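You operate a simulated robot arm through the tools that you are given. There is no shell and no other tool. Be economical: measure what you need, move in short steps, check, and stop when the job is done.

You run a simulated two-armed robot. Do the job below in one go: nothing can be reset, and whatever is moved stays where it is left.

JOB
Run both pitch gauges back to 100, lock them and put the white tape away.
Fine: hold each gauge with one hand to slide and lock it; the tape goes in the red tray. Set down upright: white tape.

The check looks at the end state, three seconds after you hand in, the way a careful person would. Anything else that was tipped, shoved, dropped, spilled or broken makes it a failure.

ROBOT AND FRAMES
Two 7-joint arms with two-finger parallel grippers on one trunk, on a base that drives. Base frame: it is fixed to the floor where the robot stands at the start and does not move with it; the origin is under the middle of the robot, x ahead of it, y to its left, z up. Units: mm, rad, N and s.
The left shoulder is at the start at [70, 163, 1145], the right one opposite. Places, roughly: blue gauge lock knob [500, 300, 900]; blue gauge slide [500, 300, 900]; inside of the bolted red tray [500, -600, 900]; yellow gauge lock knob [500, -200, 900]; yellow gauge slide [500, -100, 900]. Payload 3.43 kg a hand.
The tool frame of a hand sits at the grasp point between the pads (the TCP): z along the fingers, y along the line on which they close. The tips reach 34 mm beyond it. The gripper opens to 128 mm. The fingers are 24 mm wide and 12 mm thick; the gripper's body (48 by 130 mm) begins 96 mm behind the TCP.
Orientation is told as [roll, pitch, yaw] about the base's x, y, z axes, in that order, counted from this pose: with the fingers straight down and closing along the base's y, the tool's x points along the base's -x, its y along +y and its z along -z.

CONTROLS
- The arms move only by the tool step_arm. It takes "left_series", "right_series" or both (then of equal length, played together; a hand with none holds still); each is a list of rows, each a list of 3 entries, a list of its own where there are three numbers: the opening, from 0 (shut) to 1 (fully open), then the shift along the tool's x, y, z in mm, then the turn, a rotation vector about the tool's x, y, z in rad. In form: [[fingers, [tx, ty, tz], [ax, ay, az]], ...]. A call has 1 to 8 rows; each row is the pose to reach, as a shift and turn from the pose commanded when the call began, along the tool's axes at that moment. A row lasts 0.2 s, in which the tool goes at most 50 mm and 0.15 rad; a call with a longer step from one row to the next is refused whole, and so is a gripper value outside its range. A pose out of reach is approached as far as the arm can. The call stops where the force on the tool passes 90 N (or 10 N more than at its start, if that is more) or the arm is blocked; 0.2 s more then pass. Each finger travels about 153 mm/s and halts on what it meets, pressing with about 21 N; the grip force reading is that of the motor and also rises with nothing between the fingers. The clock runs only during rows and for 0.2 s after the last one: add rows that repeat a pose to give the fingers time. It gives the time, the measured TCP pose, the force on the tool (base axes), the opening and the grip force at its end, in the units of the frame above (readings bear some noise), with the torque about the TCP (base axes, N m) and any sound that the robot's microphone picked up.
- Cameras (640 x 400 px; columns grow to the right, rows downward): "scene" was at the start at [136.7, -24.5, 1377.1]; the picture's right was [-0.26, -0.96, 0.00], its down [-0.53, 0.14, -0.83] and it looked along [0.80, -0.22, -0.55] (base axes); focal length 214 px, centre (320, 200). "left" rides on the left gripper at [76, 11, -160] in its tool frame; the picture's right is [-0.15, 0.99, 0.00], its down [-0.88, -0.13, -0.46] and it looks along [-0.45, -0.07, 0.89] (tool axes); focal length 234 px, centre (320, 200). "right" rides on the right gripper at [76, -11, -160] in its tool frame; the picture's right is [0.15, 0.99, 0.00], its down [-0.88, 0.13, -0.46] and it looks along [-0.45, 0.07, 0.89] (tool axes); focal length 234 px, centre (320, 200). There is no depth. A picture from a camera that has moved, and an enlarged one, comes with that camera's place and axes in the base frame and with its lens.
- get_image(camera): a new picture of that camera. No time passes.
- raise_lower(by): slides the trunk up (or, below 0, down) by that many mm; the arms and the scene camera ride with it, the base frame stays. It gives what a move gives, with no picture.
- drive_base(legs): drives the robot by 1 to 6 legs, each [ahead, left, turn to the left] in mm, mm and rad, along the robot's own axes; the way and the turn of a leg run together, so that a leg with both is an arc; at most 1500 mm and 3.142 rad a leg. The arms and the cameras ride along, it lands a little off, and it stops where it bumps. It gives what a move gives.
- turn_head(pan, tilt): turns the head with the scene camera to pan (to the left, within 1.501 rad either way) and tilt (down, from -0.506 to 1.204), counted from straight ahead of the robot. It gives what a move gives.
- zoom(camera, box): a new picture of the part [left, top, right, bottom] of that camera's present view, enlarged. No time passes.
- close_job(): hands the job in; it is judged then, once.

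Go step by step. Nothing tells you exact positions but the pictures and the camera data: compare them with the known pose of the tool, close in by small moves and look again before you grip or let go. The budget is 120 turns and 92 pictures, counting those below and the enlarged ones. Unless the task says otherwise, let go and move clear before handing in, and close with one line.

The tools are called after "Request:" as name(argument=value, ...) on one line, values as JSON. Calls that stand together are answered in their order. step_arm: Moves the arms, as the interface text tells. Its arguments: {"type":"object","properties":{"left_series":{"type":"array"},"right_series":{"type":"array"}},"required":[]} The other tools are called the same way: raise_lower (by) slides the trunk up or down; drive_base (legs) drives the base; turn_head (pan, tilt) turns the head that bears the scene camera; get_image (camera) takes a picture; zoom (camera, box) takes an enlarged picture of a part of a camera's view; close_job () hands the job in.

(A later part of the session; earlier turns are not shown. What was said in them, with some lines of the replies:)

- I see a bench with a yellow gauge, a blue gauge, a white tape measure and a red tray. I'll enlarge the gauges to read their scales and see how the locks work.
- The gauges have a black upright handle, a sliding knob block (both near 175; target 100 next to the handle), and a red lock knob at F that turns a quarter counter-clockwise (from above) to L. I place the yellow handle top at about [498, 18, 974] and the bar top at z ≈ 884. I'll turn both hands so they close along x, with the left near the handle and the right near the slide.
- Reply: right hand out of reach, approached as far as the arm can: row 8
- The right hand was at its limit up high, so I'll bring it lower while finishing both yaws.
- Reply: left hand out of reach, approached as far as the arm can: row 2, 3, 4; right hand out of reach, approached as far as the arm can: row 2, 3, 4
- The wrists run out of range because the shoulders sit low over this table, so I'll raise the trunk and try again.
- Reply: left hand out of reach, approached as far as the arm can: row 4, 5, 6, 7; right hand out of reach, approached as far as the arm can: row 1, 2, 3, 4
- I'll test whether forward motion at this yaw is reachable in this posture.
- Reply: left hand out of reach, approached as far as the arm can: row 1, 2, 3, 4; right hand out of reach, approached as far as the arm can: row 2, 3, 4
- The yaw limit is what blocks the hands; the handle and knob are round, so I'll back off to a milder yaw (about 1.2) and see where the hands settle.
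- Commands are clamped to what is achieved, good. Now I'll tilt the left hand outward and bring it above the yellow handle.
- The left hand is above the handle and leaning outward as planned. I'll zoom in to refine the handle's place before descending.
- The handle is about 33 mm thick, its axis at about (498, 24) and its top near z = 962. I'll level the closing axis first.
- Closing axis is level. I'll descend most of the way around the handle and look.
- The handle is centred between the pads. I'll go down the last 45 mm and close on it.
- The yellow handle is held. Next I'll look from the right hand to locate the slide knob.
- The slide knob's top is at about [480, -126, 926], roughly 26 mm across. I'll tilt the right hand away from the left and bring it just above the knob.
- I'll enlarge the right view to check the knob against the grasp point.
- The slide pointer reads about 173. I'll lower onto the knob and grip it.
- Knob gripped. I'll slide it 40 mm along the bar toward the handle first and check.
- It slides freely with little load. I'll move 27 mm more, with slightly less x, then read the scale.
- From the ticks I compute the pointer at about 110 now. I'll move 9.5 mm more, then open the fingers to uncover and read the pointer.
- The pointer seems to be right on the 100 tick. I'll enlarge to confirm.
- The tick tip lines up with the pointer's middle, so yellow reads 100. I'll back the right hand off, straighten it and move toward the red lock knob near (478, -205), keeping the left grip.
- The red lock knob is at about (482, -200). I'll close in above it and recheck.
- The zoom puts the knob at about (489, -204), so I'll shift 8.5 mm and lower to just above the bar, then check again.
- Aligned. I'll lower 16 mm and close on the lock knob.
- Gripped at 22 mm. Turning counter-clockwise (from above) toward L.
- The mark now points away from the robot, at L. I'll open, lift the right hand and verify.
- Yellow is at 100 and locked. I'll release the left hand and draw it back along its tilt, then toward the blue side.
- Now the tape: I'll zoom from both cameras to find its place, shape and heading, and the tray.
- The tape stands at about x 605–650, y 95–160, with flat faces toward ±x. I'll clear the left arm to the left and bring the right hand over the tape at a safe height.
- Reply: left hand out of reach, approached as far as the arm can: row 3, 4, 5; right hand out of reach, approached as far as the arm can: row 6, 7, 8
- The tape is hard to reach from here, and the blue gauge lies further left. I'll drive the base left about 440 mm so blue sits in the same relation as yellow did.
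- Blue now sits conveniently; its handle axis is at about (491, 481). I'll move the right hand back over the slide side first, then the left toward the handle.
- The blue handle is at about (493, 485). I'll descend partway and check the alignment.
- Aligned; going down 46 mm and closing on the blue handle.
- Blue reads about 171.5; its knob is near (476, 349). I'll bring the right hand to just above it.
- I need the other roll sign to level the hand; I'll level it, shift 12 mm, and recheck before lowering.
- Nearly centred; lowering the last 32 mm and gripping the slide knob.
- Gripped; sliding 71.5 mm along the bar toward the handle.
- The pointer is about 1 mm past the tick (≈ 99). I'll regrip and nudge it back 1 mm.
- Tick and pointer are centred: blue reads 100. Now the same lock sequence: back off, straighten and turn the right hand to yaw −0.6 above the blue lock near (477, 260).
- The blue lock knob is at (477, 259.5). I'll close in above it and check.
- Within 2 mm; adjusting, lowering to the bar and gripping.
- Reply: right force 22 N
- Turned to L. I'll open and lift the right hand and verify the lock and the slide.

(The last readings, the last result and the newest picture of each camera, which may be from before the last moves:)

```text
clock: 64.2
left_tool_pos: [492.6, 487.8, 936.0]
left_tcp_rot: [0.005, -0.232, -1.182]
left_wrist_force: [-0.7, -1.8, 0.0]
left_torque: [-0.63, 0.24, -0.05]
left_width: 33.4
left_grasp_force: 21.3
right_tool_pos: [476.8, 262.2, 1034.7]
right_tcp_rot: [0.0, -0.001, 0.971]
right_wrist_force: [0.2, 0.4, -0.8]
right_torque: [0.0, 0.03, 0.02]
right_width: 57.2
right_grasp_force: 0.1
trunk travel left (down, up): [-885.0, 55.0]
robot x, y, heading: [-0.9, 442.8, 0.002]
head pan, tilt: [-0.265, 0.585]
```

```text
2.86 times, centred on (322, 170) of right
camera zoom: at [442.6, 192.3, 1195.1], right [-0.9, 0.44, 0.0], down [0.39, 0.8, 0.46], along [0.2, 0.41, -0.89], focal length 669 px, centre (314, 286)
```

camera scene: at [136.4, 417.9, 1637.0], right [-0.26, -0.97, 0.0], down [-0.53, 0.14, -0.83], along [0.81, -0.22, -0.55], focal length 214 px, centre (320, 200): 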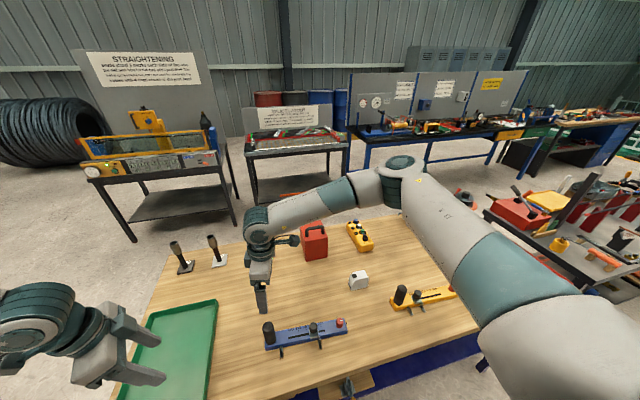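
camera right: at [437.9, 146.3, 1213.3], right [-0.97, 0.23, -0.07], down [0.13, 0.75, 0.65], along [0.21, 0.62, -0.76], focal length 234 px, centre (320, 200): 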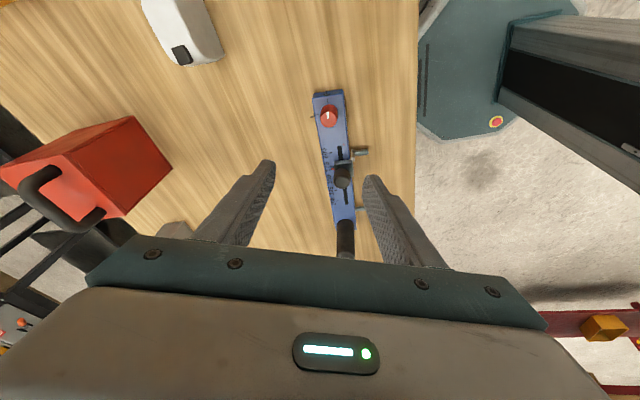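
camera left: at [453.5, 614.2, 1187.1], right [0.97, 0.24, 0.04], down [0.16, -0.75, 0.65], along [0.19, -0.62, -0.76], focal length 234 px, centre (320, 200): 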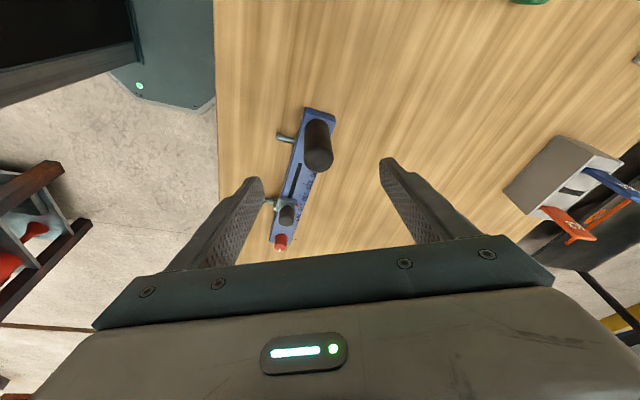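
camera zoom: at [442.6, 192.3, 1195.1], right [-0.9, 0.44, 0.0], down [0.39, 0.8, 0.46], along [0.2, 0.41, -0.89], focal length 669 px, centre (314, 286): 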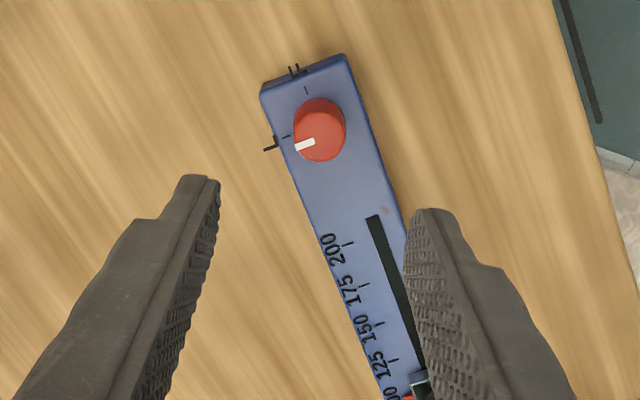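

Blue is at 100 and locked. I'll release the left hand and draw it up and back, then move the right hand toward the tape.

Request:
step_arm(left_series=[[0.6, [0, 0, 0], [0, 0, 0]], [0.6, [0, 0, 0], [0, 0, 0]], [0.6, [0, 0, -30], [0, 0, 0]], [0.6, [0, 0, -70], [0, 0, 0]], [0.6, [0, 0, -115], [0, 0, 0]], [0.6, [0, 0, -150], [0, 0, 0]], [0.6, [0, 0, -180], [0, 0, 0]]], right_series=[[0.5, [0, 0, -15], [0, 0, 0]], [0.6, [6, -40, -30], [0, 0, 0]], [0.7, [12, -80, -30], [0, 0, 0]], [0.9, [18, -120, -30], [0, 0, 0]], [0.9, [24, -160, -30], [0, 0, 0]], [0.9, [31, -203, -30], [0, 0, 0]], [0.9, [31, -203, -30], [0, 0, 0]]])

Request:
get_image(camera="right")

Request:
get_image(camera="scene")

```text
clock: 65.8
left_tool_pos: [475.6, 527.5, 1108.6]
left_tcp_rot: [0.004, -0.232, -1.182]
left_wrist_force: [-0.3, -0.1, 0.4]
left_torque: [-0.01, 0.0, 0.03]
left_width: 76.7
left_grasp_force: 0.3
right_tool_pos: [555.8, 186.4, 1064.7]
right_tcp_rot: [-0.002, -0.001, 0.97]
right_wrist_force: [-0.3, 0.4, 0.4]
right_torque: [-0.03, 0.01, -0.03]
right_width: 115.3
right_grasp_force: 0.0
right hand out of reach, approached as far as the arm can: row 4, 5, 6, 7
trunk travel left (down, up): [-885.0, 55.0]
robot x, y, heading: [-4.9, 445.5, -0.002]
head pan, tilt: [-0.265, 0.585]
```

```text
32 pictures are left
camera right: at [522.9, 117.5, 1224.7], right [-0.9, 0.44, 0.0], down [0.39, 0.8, 0.46], along [0.2, 0.41, -0.89], focal length 234 px, centre (320, 200)
```

right: 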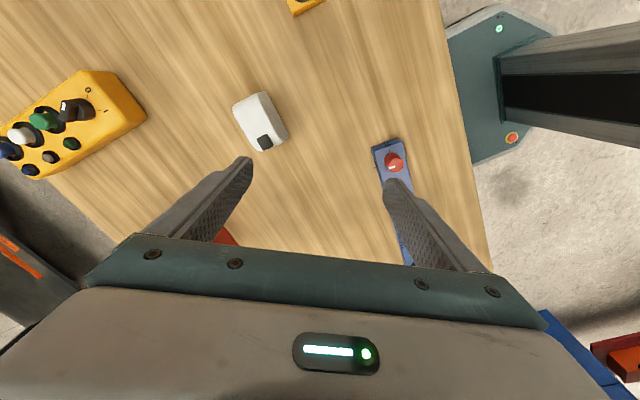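

```text
31 pictures are left
camera scene: at [135.9, 420.5, 1637.1], right [-0.26, -0.97, 0.0], down [-0.53, 0.14, -0.83], along [0.81, -0.22, -0.55], focal length 214 px, centre (320, 200)
```

scene: 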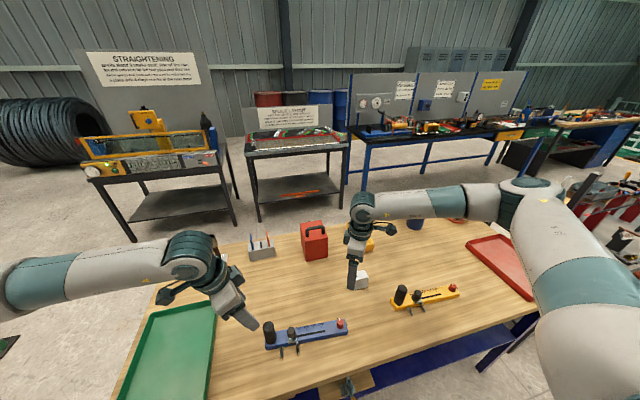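

The raised trunk cuts the horizontal reach to the tape, so I'll lift both hands, lower the trunk, and reposition the base with a left turn so the right shoulder faces the tape.

Request:
step_arm(left_series=[[0.6, [-9, 0, -39], [0, 0, 0]], [0.6, [-18, 0, -78], [0, 0, 0]], [0.6, [-27, 0, -117], [0, 0, 0]], [0.6, [-36, 0, -156], [0, 0, 0]], [0.6, [-45, 0, -190], [0, 0, 0]]], right_series=[[0.9, [10, 14, -40], [0, 0, 0]], [0.9, [20, 28, -80], [0, 0, 0]], [0.9, [30, 42, -120], [0, 0, 0]], [0.9, [34, 50, -160], [0, 0, 0]], [0.9, [34, 50, -200], [0, 0, 0]]])

Request:
raise_lower(by=-190)

```text
clock: 67.0
left_tool_pos: [475.8, 526.4, 1303.8]
left_tcp_rot: [0.003, -0.232, -1.182]
left_wrist_force: [0.7, 0.4, -0.4]
left_torque: [0.0, 0.02, 0.01]
left_width: 76.6
left_grasp_force: 0.1
right_tool_pos: [496.8, 188.5, 1264.6]
right_tcp_rot: [0.001, 0.0, 0.971]
right_wrist_force: [0.4, -0.1, -0.9]
right_torque: [0.03, 0.01, 0.0]
right_width: 115.5
right_grasp_force: 0.0
trunk travel left (down, up): [-885.0, 55.0]
robot x, y, heading: [0.7, 440.0, 0.002]
head pan, tilt: [-0.265, 0.585]
```

```text
clock: 69.0
left_tool_pos: [476.3, 524.3, 1113.6]
left_tcp_rot: [0.004, -0.231, -1.183]
left_wrist_force: [-0.6, -0.9, 0.1]
left_torque: [-0.01, 0.0, 0.01]
left_width: 77.0
left_grasp_force: 0.0
right_tool_pos: [495.8, 190.2, 1074.7]
right_tcp_rot: [0.0, 0.001, 0.972]
right_wrist_force: [-1.0, -0.1, -0.2]
right_torque: [-0.01, -0.02, 0.03]
right_width: 114.9
right_grasp_force: 0.0
trunk travel left (down, up): [-695.0, 245.0]
robot x, y, heading: [0.3, 444.2, 0.002]
head pan, tilt: [-0.265, 0.585]
```

Trunk is at a mid height now. I'll drive right 350 mm and turn left 0.45 rad.

Request:
drive_base(legs=[[0, -350, 0], [0, 0, 0.45]])

Request:
get_image(camera="right")

```text
clock: 72.6
left_tool_pos: [396.2, 365.3, 1112.9]
left_tcp_rot: [0.003, -0.232, -0.739]
left_wrist_force: [0.1, -0.2, -0.8]
left_torque: [-0.01, -0.01, 0.01]
left_width: 76.8
left_grasp_force: 0.0
right_tool_pos: [557.9, 71.0, 1074.2]
right_tcp_rot: [0.001, 0.0, 1.415]
right_wrist_force: [0.1, 0.1, -0.4]
right_torque: [-0.01, 0.0, 0.0]
right_width: 115.1
right_grasp_force: 0.0
trunk travel left (down, up): [-695.0, 245.0]
robot x, y, heading: [2.3, 89.8, 0.444]
head pan, tilt: [-0.265, 0.585]
```

```text
30 pictures are left
camera right: at [557.3, -5.6, 1233.7], right [-1.0, 0.01, 0.0], down [0.01, 0.89, 0.46], along [0.0, 0.46, -0.89], focal length 234 px, centre (320, 200)
```

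right: 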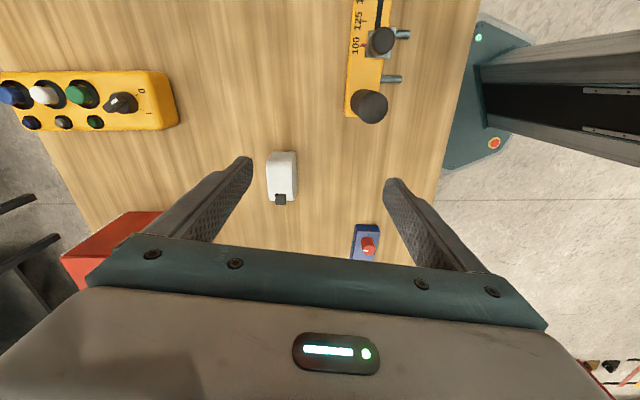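

The hand already has nearly the right heading. I'll zoom in on the tape.

Request:
zoom(camera="right", box=[240, 135, 336, 215])

```text
5.00 times, centred on (288, 175) of right
camera zoom: at [557.3, -5.6, 1233.7], right [-1.0, 0.01, 0.0], down [0.01, 0.89, 0.46], along [0.0, 0.46, -0.89], focal length 1171 px, centre (480, 325)
```

zoom: 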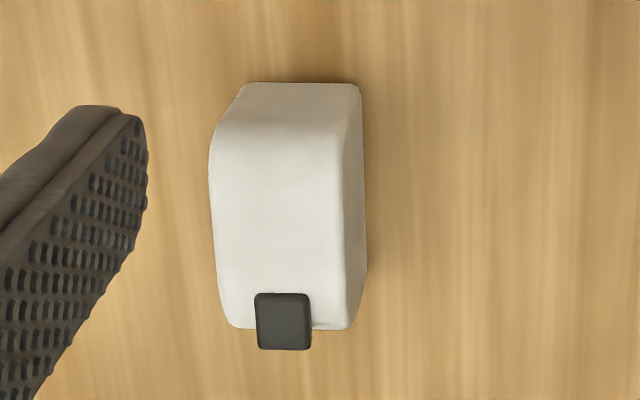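

The tape is about 38 mm thick (x 597–635), centre near (616, 130), top near z 912. I'll align the yaw and come down above it.

Request:
step_arm(right_series=[[0.8, [-16, -12, 21], [0, 0, -0.08]], [0.7, [-33, -24, 42], [0, 0, -0.155]], [0.7, [-49, -36, 64], [0, 0, -0.155]], [0.7, [-65, -48, 85], [0, 0, -0.155]], [0.7, [-65, -48, 85], [0, 0, -0.155]]])

Request:
get_image(camera="right")

```text
clock: 73.8
left_tool_pos: [393.7, 365.5, 1112.7]
left_tcp_rot: [0.004, -0.232, -0.738]
left_wrist_force: [-0.6, -0.4, -0.7]
left_torque: [-0.03, -0.05, 0.02]
left_width: 76.6
left_grasp_force: 0.0
right_tool_pos: [560.8, 114.7, 984.9]
right_tcp_rot: [0.0, -0.002, 1.569]
right_wrist_force: [-0.6, -0.8, 0.6]
right_torque: [0.0, -0.03, 0.0]
right_width: 89.3
right_grasp_force: 0.0
right hand out of reach, approached as far as the arm can: row 2, 3, 4, 5
trunk travel left (down, up): [-695.0, 245.0]
robot x, y, heading: [0.6, 85.7, 0.444]
head pan, tilt: [-0.265, 0.585]
```

```text
28 pictures are left
camera right: at [570.9, 39.3, 1144.1], right [-0.99, -0.15, 0.0], down [-0.13, 0.88, 0.46], along [-0.07, 0.45, -0.89], focal length 234 px, centre (320, 200)
```

right: 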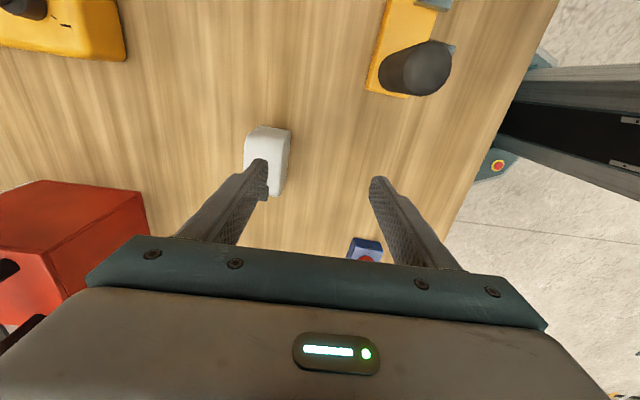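

Yaw rather than distance is the limit. I'll lift, and turn the base further left (heading about 1.0) so the tape lies on the right arm's own side with a mild relative yaw.

Request:
step_arm(right_series=[[0.7, [0, 0, -45], [0, 0, 0]], [0.7, [0, 0, -90], [0, 0, 0]], [0.7, [0, 0, -90], [0, 0, 0]]])

Request:
drive_base(legs=[[-38, -79, 0], [0, 0, 0.556]])

```text
clock: 74.6
left_tool_pos: [396.6, 364.8, 1111.4]
left_tcp_rot: [0.002, -0.23, -0.737]
left_wrist_force: [-0.1, 0.1, 0.9]
left_torque: [-0.03, 0.04, -0.01]
left_width: 76.8
left_grasp_force: 0.0
right_tool_pos: [563.4, 114.8, 1072.7]
right_tcp_rot: [-0.001, 0.0, 1.57]
right_wrist_force: [-0.4, 0.5, -0.7]
right_torque: [-0.01, -0.01, -0.01]
right_width: 89.6
right_grasp_force: 0.0
trunk travel left (down, up): [-695.0, 245.0]
robot x, y, heading: [0.0, 85.4, 0.442]
head pan, tilt: [-0.265, 0.585]
```

```text
clock: 77.3
left_tool_pos: [183.4, 446.6, 1112.1]
left_tcp_rot: [0.004, -0.232, -0.171]
left_wrist_force: [1.0, -0.5, 1.0]
left_torque: [0.0, -0.01, -0.01]
left_width: 77.0
left_grasp_force: 0.2
right_tool_pos: [459.9, 324.8, 1072.4]
right_tcp_rot: [-0.001, 0.0, 2.137]
right_wrist_force: [0.1, 0.5, -0.5]
right_torque: [-0.04, 0.0, 0.02]
right_width: 89.6
right_grasp_force: 0.1
trunk travel left (down, up): [-695.0, 245.0]
robot x, y, heading: [-1.5, 1.9, 1.015]
head pan, tilt: [-0.265, 0.585]
```

Now I'll bring the right hand over the tape with world yaw 1.57.

Request:
step_arm(right_series=[[0.7, [42, -4, 0], [0, 0, 0.1]], [0.7, [84, -9, 0], [0, 0, 0.2]], [0.7, [126, -13, 10], [0, 0, 0.3]], [0.7, [168, -18, 25], [0, 0, 0.4]], [0.7, [209, -22, 40], [0, 0, 0.5]], [0.7, [250, -26, 60], [0, 0, 0.567]], [0.7, [250, -26, 70], [0, 0, 0.567]]])

Request:
get_image(camera="right")

```text
clock: 78.9
left_tool_pos: [184.2, 447.6, 1112.1]
left_tcp_rot: [0.003, -0.232, -0.172]
left_wrist_force: [0.0, 0.5, 0.4]
left_torque: [-0.05, 0.01, -0.03]
left_width: 76.7
left_grasp_force: 0.1
right_tool_pos: [615.1, 129.7, 1002.5]
right_tcp_rot: [0.0, 0.001, 1.568]
right_wrist_force: [0.1, -0.2, 0.9]
right_torque: [-0.02, 0.02, 0.0]
right_width: 89.7
right_grasp_force: 0.1
trunk travel left (down, up): [-695.0, 245.0]
robot x, y, heading: [-0.9, 1.5, 1.013]
head pan, tilt: [-0.265, 0.585]
```

```text
27 pictures are left
camera right: at [626.0, 54.1, 1161.6], right [-0.99, -0.14, 0.0], down [-0.13, 0.88, 0.46], along [-0.07, 0.45, -0.89], focal length 234 px, centre (320, 200)
```

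right: 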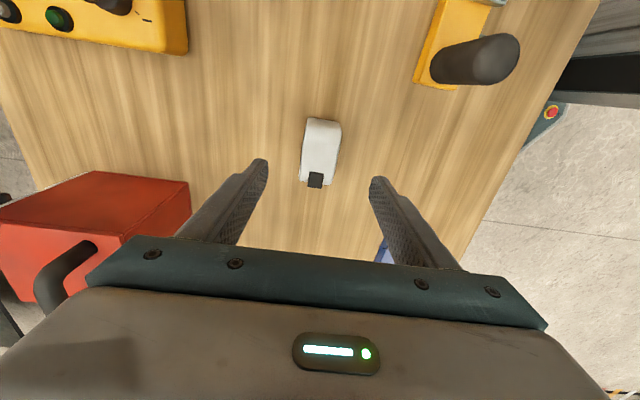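

Reachable now. I'll lower to just above the tape and check.

Request:
step_arm(right_series=[[0.7, [2, 0, 25], [0, 0, 0]], [0.7, [2, 0, 50], [0, 0, 0]], [0.7, [2, 0, 50], [0, 0, 0]]])

Request:
zoom(camera="right", box=[240, 100, 400, 200])

```text
clock: 79.7
left_tool_pos: [183.4, 446.7, 1112.3]
left_tcp_rot: [0.003, -0.233, -0.171]
left_wrist_force: [0.1, 0.2, -0.3]
left_torque: [0.0, 0.01, 0.01]
left_width: 76.7
left_grasp_force: 0.0
right_tool_pos: [613.3, 125.6, 949.8]
right_tcp_rot: [-0.001, 0.002, 1.568]
right_wrist_force: [0.8, -0.2, 0.2]
right_torque: [-0.01, 0.01, -0.01]
right_width: 89.5
right_grasp_force: 0.1
trunk travel left (down, up): [-695.0, 245.0]
robot x, y, heading: [-2.6, -1.4, 1.012]
head pan, tilt: [-0.265, 0.585]
```

```text
4.00 times, centred on (320, 150) of right
camera zoom: at [625.0, 49.8, 1111.0], right [-0.99, -0.14, 0.0], down [-0.13, 0.88, 0.46], along [-0.07, 0.45, -0.89], focal length 937 px, centre (320, 400)
```

zoom: 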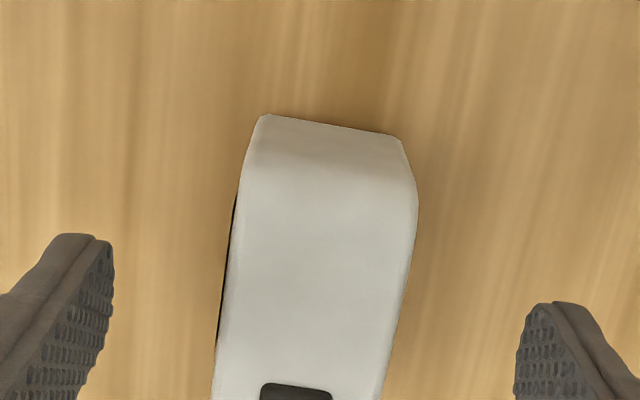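

Centred. I'll lower 39 mm, close on the tape's flat sides and check.

Request:
step_arm(right_series=[[0.7, [-1, 0, 20], [0, 0, 0]], [0.7, [-1, 0, 39], [0, 0, 0]], [0.7, [-1, 0, 39], [0, 0, 0]], [0.4, [-1, 0, 39], [0, 0, 0]], [0.2, [-1, 0, 39], [0, 0, 0]], [0.2, [-1, 0, 39], [0, 0, 0]]])

Request:
get_image(camera="right")

```text
clock: 81.1
left_tool_pos: [183.4, 447.1, 1112.1]
left_tcp_rot: [0.003, -0.233, -0.172]
left_wrist_force: [-0.5, -0.4, -0.2]
left_torque: [-0.01, -0.02, -0.04]
left_width: 76.7
left_grasp_force: 0.0
right_tool_pos: [614.3, 126.8, 912.8]
right_tcp_rot: [0.001, 0.0, 1.57]
right_wrist_force: [-1.1, 0.3, 0.4]
right_torque: [0.1, 0.01, -0.04]
right_width: 37.6
right_grasp_force: 20.7
trunk travel left (down, up): [-695.0, 245.0]
robot x, y, heading: [0.6, -1.7, 1.01]
head pan, tilt: [-0.265, 0.585]
```

```text
25 pictures are left
camera right: at [624.8, 51.3, 1072.3], right [-0.99, -0.14, 0.0], down [-0.13, 0.88, 0.46], along [-0.07, 0.45, -0.89], focal length 234 px, centre (320, 200)
```

right: 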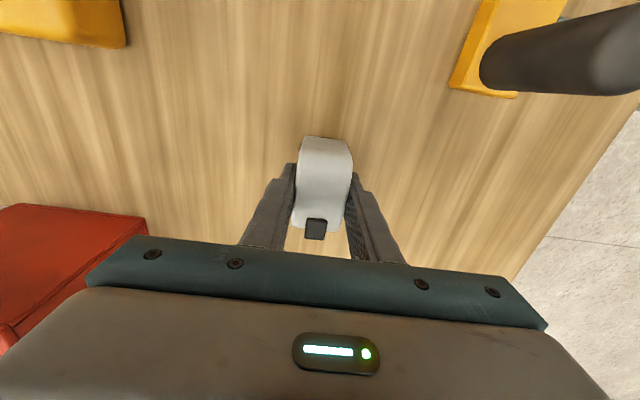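

The tape is held (37.6 mm). I'll lift it well clear of the gauges, then turn the base back and shift right toward the tray.

Request:
step_arm(right_series=[[0.2, [0, 0, -30], [0, 0, 0]], [0.2, [0, 0, -75], [0, 0, 0]], [0.2, [0, 0, -120], [0, 0, 0]], [0.2, [0, 0, -165], [0, 0, 0]], [0.2, [0, 0, -190], [0, 0, 0]], [0.2, [0, 0, -190], [0, 0, 0]]])

Request:
get_image(camera="right")

```text
clock: 82.5
left_tool_pos: [184.2, 444.9, 1112.3]
left_tcp_rot: [0.001, -0.23, -0.17]
left_wrist_force: [0.4, 0.7, -0.7]
left_torque: [-0.01, 0.0, -0.04]
left_width: 77.0
left_grasp_force: 0.1
right_tool_pos: [613.8, 125.2, 1102.0]
right_tcp_rot: [0.002, 0.001, 1.57]
right_wrist_force: [0.0, 0.2, -2.4]
right_torque: [-0.01, 0.01, 0.01]
right_width: 37.7
right_grasp_force: 20.3
trunk travel left (down, up): [-695.0, 245.0]
robot x, y, heading: [1.9, -1.9, 1.012]
head pan, tilt: [-0.265, 0.585]
```

```text
24 pictures are left
camera right: at [625.8, 50.0, 1261.7], right [-0.99, -0.14, 0.0], down [-0.13, 0.88, 0.46], along [-0.07, 0.45, -0.89], focal length 234 px, centre (320, 200)
```

right: 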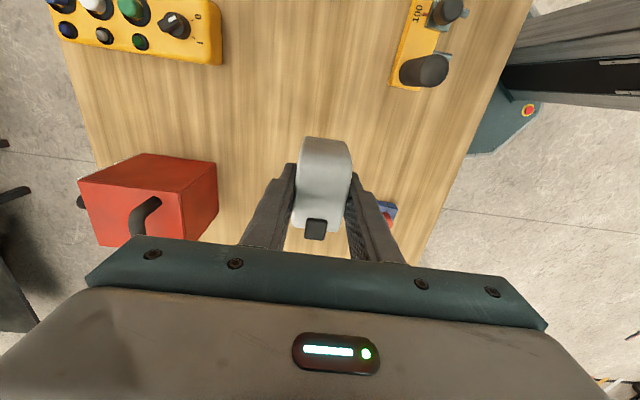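

Held firmly. Driving: turn right 1.01 rad, then 200 mm to the right.

Request:
drive_base(legs=[[0, 0, -1.01], [0, -200, 0]])

Request:
get_image(camera="right")

Request:
get_image(camera="scene")

```text
clock: 86.6
left_tool_pos: [478.1, -110.1, 1112.4]
left_tcp_rot: [0.004, -0.233, -1.164]
left_wrist_force: [-0.6, -0.1, 0.3]
left_torque: [0.02, 0.02, -0.01]
left_width: 76.9
left_grasp_force: 0.0
right_tool_pos: [443.2, -645.1, 1101.6]
right_tcp_rot: [0.0, 0.001, 0.575]
right_wrist_force: [0.8, -0.2, -2.4]
right_torque: [0.0, -0.02, -0.01]
right_width: 37.7
right_grasp_force: 21.5
trunk travel left (down, up): [-695.0, 245.0]
robot x, y, heading: [2.0, -196.3, 0.019]
head pan, tilt: [-0.265, 0.585]
```

```text
23 pictures are left
camera right: at [385.2, -695.9, 1261.9], right [-0.66, 0.75, 0.0], down [0.67, 0.59, 0.46], along [0.34, 0.3, -0.89], focal length 234 px, centre (320, 200)
```

right: 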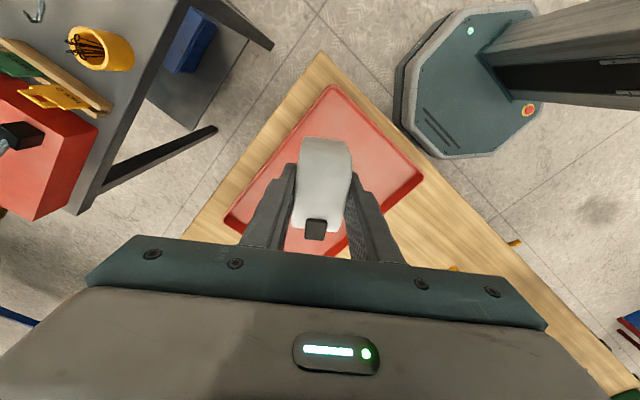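

```text
22 pictures are left
camera scene: at [139.5, -220.4, 1447.0], right [-0.25, -0.97, 0.0], down [-0.53, 0.14, -0.83], along [0.81, -0.2, -0.55], focal length 214 px, centre (320, 200)
```

scene: 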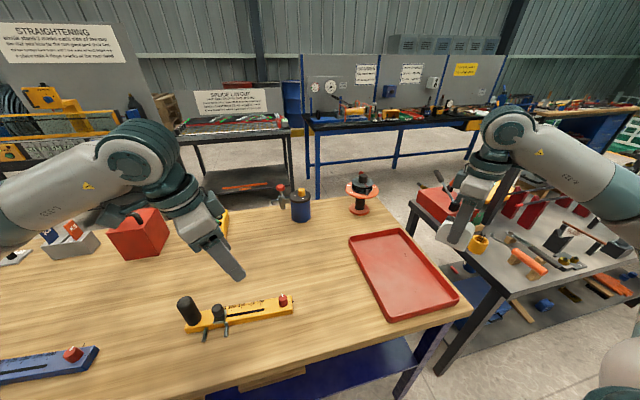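

The tray spans about x 380–700, y −683 to −470. I'll bring the tape over (500, −580) and lower partway.

Request:
step_arm(right_series=[[0.2, [-42, 12, 0], [0, 0, 0]], [0.2, [-83, 23.5, 5], [0, 0, 0]], [0.2, [-83, 23.5, 50], [0, 0, 0]], [0.2, [-83, 23.5, 95], [0, 0, 0]], [0.2, [-83, 23.5, 140], [0, 0, 0]], [0.2, [-83, 23.5, 140], [0, 0, 0]]])

Request:
get_image(camera="right")

Request:
zoom(camera="scene", box=[330, 210, 490, 330])

```text
clock: 88.0
left_tool_pos: [477.1, -109.7, 1112.6]
left_tcp_rot: [0.004, -0.232, -1.164]
left_wrist_force: [-0.3, -0.1, 0.0]
left_torque: [-0.01, -0.06, 0.0]
left_width: 76.9
left_grasp_force: 0.1
right_tool_pos: [498.8, -583.5, 963.7]
right_tcp_rot: [0.001, -0.001, 0.574]
right_wrist_force: [-0.6, -0.5, -2.9]
right_torque: [-0.02, -0.01, 0.01]
right_width: 38.0
right_grasp_force: 20.9
trunk travel left (down, up): [-695.0, 245.0]
robot x, y, heading: [0.7, -200.3, 0.013]
head pan, tilt: [-0.265, 0.585]
```

```text
21 pictures are left
camera right: at [440.8, -633.8, 1123.4], right [-0.66, 0.75, 0.0], down [0.67, 0.59, 0.46], along [0.34, 0.3, -0.89], focal length 234 px, centre (320, 200)
```

right: 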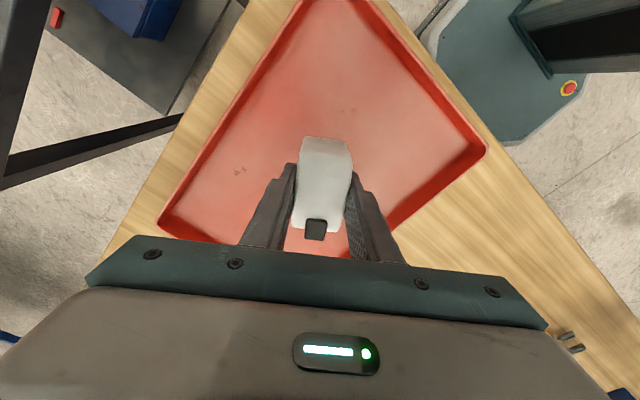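

```text
3.33 times, centred on (410, 270) of scene
camera zoom: at [139.2, -220.8, 1447.1], right [-0.25, -0.97, 0.0], down [-0.53, 0.14, -0.83], along [0.81, -0.2, -0.55], focal length 715 px, centre (20, -33)
```

zoom: 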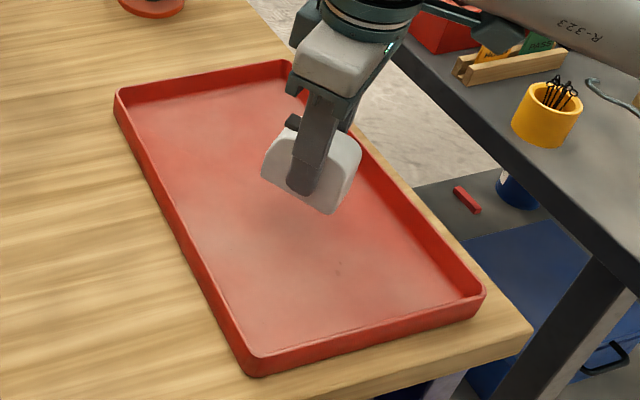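

The tape is over the tray's middle and upright. I'll lower to about z 926, then creep down until contact.

Request:
step_arm(right_series=[[0.2, [0, 0, 15], [0, 0, 0]], [0.2, [0, 0, 30], [0, 0, 0]], [0.2, [0, 0, 38], [0, 0, 0]], [0.2, [0, 0, 38], [0, 0, 0]]])

Request:
step_arm(right_series=[[0.2, [0, 0, 2], [0, 0, 0]], [0.2, [0, 0, 4], [0, 0, 0]], [0.2, [0, 0, 6], [0, 0, 0]], [0.2, [0, 0, 6], [0, 0, 0]]])

```text
clock: 89.0
left_tool_pos: [477.1, -108.9, 1112.7]
left_tcp_rot: [0.004, -0.231, -1.164]
left_wrist_force: [0.5, 0.4, 0.3]
left_torque: [-0.01, -0.02, 0.01]
left_width: 76.8
left_grasp_force: 0.1
right_tool_pos: [499.4, -582.2, 923.6]
right_tcp_rot: [0.001, -0.001, 0.575]
right_wrist_force: [0.1, 0.1, -3.3]
right_torque: [0.01, 0.0, -0.01]
right_width: 38.0
right_grasp_force: 20.8
trunk travel left (down, up): [-695.0, 245.0]
robot x, y, heading: [-0.6, -199.4, 0.017]
head pan, tilt: [-0.265, 0.585]
```

```text
clock: 90.0
left_tool_pos: [476.9, -110.1, 1112.1]
left_tcp_rot: [0.003, -0.234, -1.164]
left_wrist_force: [-0.3, -0.8, -0.1]
left_torque: [-0.04, -0.02, -0.02]
left_width: 76.6
left_grasp_force: 0.1
right_tool_pos: [501.0, -582.0, 917.4]
right_tcp_rot: [0.0, 0.0, 0.574]
right_wrist_force: [0.0, -0.4, -2.1]
right_torque: [-0.02, -0.01, 0.0]
right_width: 38.0
right_grasp_force: 21.4
trunk travel left (down, up): [-695.0, 245.0]
robot x, y, heading: [3.3, -194.8, 0.023]
head pan, tilt: [-0.265, 0.585]
```

No contact yet at z 917; I'll keep creeping down.

Request:
step_arm(right_series=[[0.2, [0, 0, 1], [0, 0, 0]], [0.2, [0, 0, 2], [0, 0, 0]], [0.2, [0, 0, 2], [0, 0, 0]]])

Request:
step_arm(right_series=[[0.2, [0, 0, 1], [0, 0, 0]], [0.2, [0, 0, 2], [0, 0, 0]], [0.2, [0, 0, 2], [0, 0, 0]]])

```text
clock: 90.8
left_tool_pos: [478.5, -110.5, 1113.5]
left_tcp_rot: [0.005, -0.234, -1.163]
left_wrist_force: [0.0, -0.2, -0.2]
left_torque: [0.0, 0.0, 0.0]
left_width: 76.8
left_grasp_force: 0.0
right_tool_pos: [500.5, -581.9, 916.9]
right_tcp_rot: [0.001, -0.001, 0.575]
right_wrist_force: [0.9, -1.0, 0.1]
right_torque: [-0.06, 0.07, 0.02]
right_width: 37.8
right_grasp_force: 20.7
trunk travel left (down, up): [-695.0, 245.0]
robot x, y, heading: [2.7, -195.3, 0.019]
head pan, tilt: [-0.265, 0.585]
```

```text
clock: 91.6
left_tool_pos: [476.4, -107.8, 1113.9]
left_tcp_rot: [0.003, -0.232, -1.167]
left_wrist_force: [0.2, 0.0, 0.2]
left_torque: [-0.07, 0.0, -0.01]
left_width: 76.9
left_grasp_force: 0.1
right_tool_pos: [499.5, -580.9, 915.6]
right_tcp_rot: [-0.002, -0.004, 0.573]
right_wrist_force: [2.0, -2.9, 16.4]
right_torque: [0.19, 0.01, 0.02]
right_width: 37.7
right_grasp_force: 21.1
trunk travel left (down, up): [-695.0, 245.0]
robot x, y, heading: [4.4, -198.3, 0.014]
head pan, tilt: [-0.265, 0.585]
```

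Contact: the force turned upward (16 N). I'll ease up slightly, open, and withdraw straight up.

Request:
step_arm(right_series=[[0.2, [0, 0, -1.5], [0, 0, 0]], [0.2, [0, 0, -1.5], [0, 0, 0]], [0.45, [0, 0, -1.5], [0, 0, 0]], [0.6, [0, 0, -1.5], [0, 0, 0]], [0.6, [0, 0, -40], [0, 0, 0]], [0.6, [0, 0, -85], [0, 0, 0]], [0.6, [0, 0, -130], [0, 0, 0]], [0.6, [0, 0, -160], [0, 0, 0]]])

Request:
get_image(camera="right")

Request:
zoom(camera="scene", box=[330, 210, 490, 330])

Request:
get_image(camera="scene")

```text
clock: 93.4
left_tool_pos: [476.7, -109.0, 1112.4]
left_tcp_rot: [0.004, -0.231, -1.165]
left_wrist_force: [-0.4, 0.0, 0.7]
left_torque: [0.0, 0.01, 0.04]
left_width: 76.9
left_grasp_force: 0.1
right_tool_pos: [498.3, -579.3, 1076.7]
right_tcp_rot: [0.001, -0.001, 0.577]
right_wrist_force: [0.1, 0.7, 0.0]
right_torque: [0.0, 0.0, -0.01]
right_width: 76.8
right_grasp_force: 0.2
trunk travel left (down, up): [-695.0, 245.0]
robot x, y, heading: [3.3, -198.0, 0.015]
head pan, tilt: [-0.265, 0.585]
```

```text
19 pictures are left
camera right: at [439.9, -630.2, 1235.9], right [-0.66, 0.75, 0.0], down [0.67, 0.59, 0.46], along [0.34, 0.3, -0.89], focal length 234 px, centre (320, 200)
```

right: 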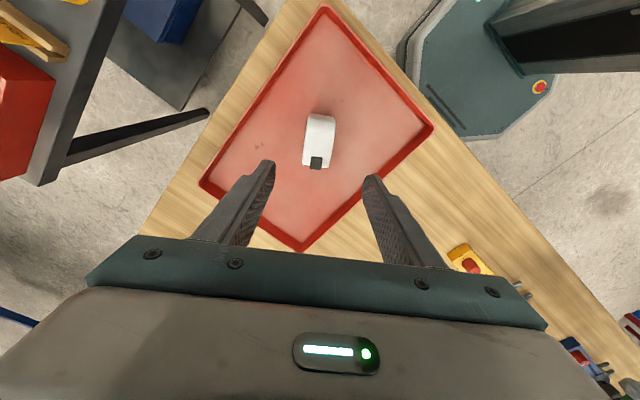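

```text
3.33 times, centred on (410, 270) of scene
camera zoom: at [138.6, -220.1, 1447.1], right [-0.25, -0.97, 0.0], down [-0.53, 0.14, -0.83], along [0.81, -0.2, -0.55], focal length 715 px, centre (20, -33)
```

zoom: 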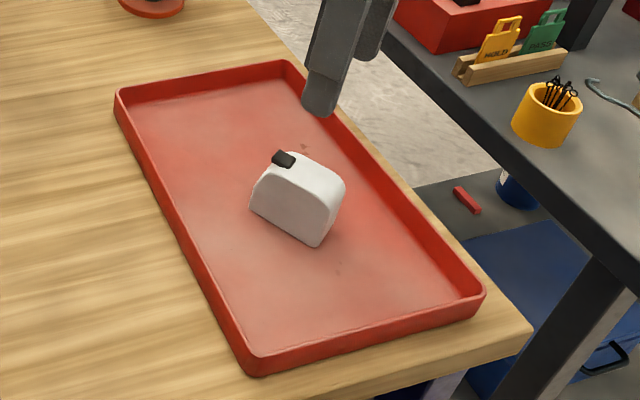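

```text
17 pictures are left
camera scene: at [138.6, -220.1, 1447.1], right [-0.25, -0.97, 0.0], down [-0.53, 0.14, -0.83], along [0.81, -0.2, -0.55], focal length 214 px, centre (320, 200)
```

scene: 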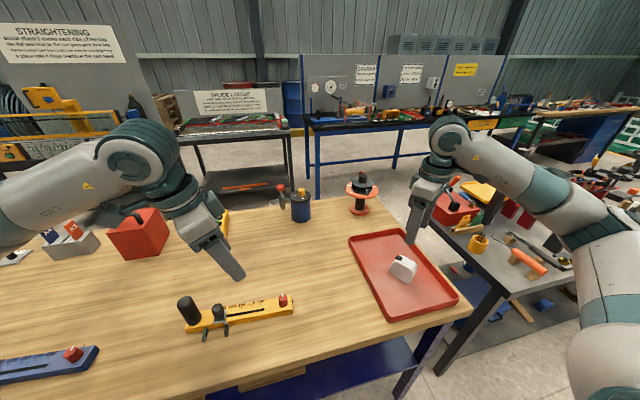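

The tape stands upright in the red tray. A last check on both gauges before handing in.

Request:
zoom(camera="scene", box=[170, 280, 310, 350])

Request:
turn_head(pan=0.6, tilt=0.7)

Request:
get_image(camera="scene")

```text
4.57 times, centred on (240, 315) of scene
camera zoom: at [138.6, -220.1, 1447.1], right [-0.25, -0.97, 0.0], down [-0.53, 0.14, -0.83], along [0.81, -0.2, -0.55], focal length 980 px, centre (686, -326)
```

zoom: 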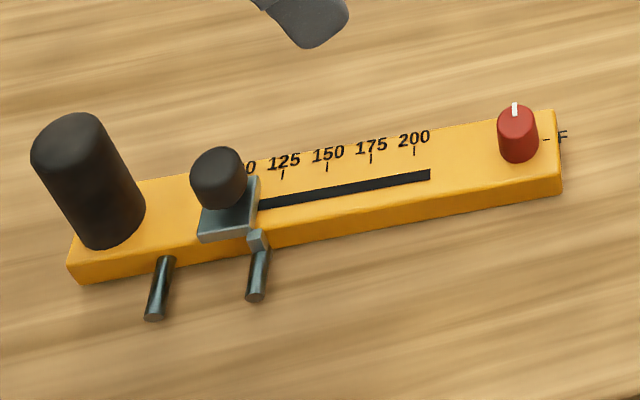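

```text
clock: 94.6
left_tool_pos: [477.8, -109.8, 1113.9]
left_tcp_rot: [0.005, -0.232, -1.164]
left_wrist_force: [0.4, 0.0, 0.9]
left_torque: [-0.01, 0.02, 0.01]
left_width: 76.6
left_grasp_force: 0.0
right_tool_pos: [497.9, -580.4, 1074.7]
right_tcp_rot: [0.0, 0.001, 0.574]
right_wrist_force: [0.3, -0.5, -0.2]
right_torque: [0.03, 0.03, -0.03]
right_width: 76.9
right_grasp_force: 0.1
trunk travel left (down, up): [-695.0, 245.0]
robot x, y, heading: [4.1, -198.7, 0.018]
head pan, tilt: [0.6, 0.7]
```

```text
15 pictures are left
camera scene: at [122.5, -149.7, 1437.0], right [0.58, -0.82, 0.0], down [-0.53, -0.37, -0.76], along [0.62, 0.44, -0.64], focal length 214 px, centre (320, 200)
```

scene: 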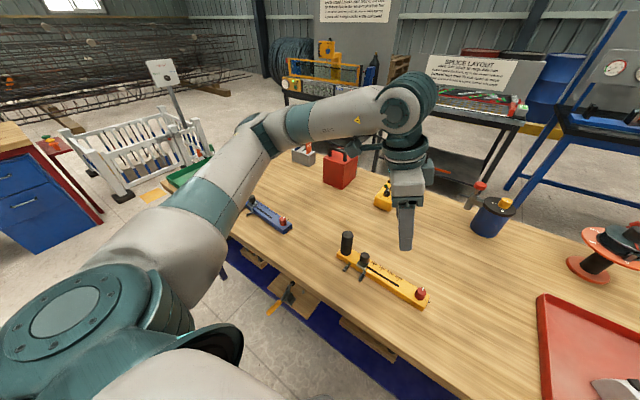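

Both gauges are still locked and standing, the tape is upright in the tray, and both hands are clear. I'm handing in.

Request:
close_job()

```text
The job is handed in.
```

Both pitch gauges are set to 100 and locked at L, and the white tape stands upright in the red tray. I saw nothing else moved or tipped.
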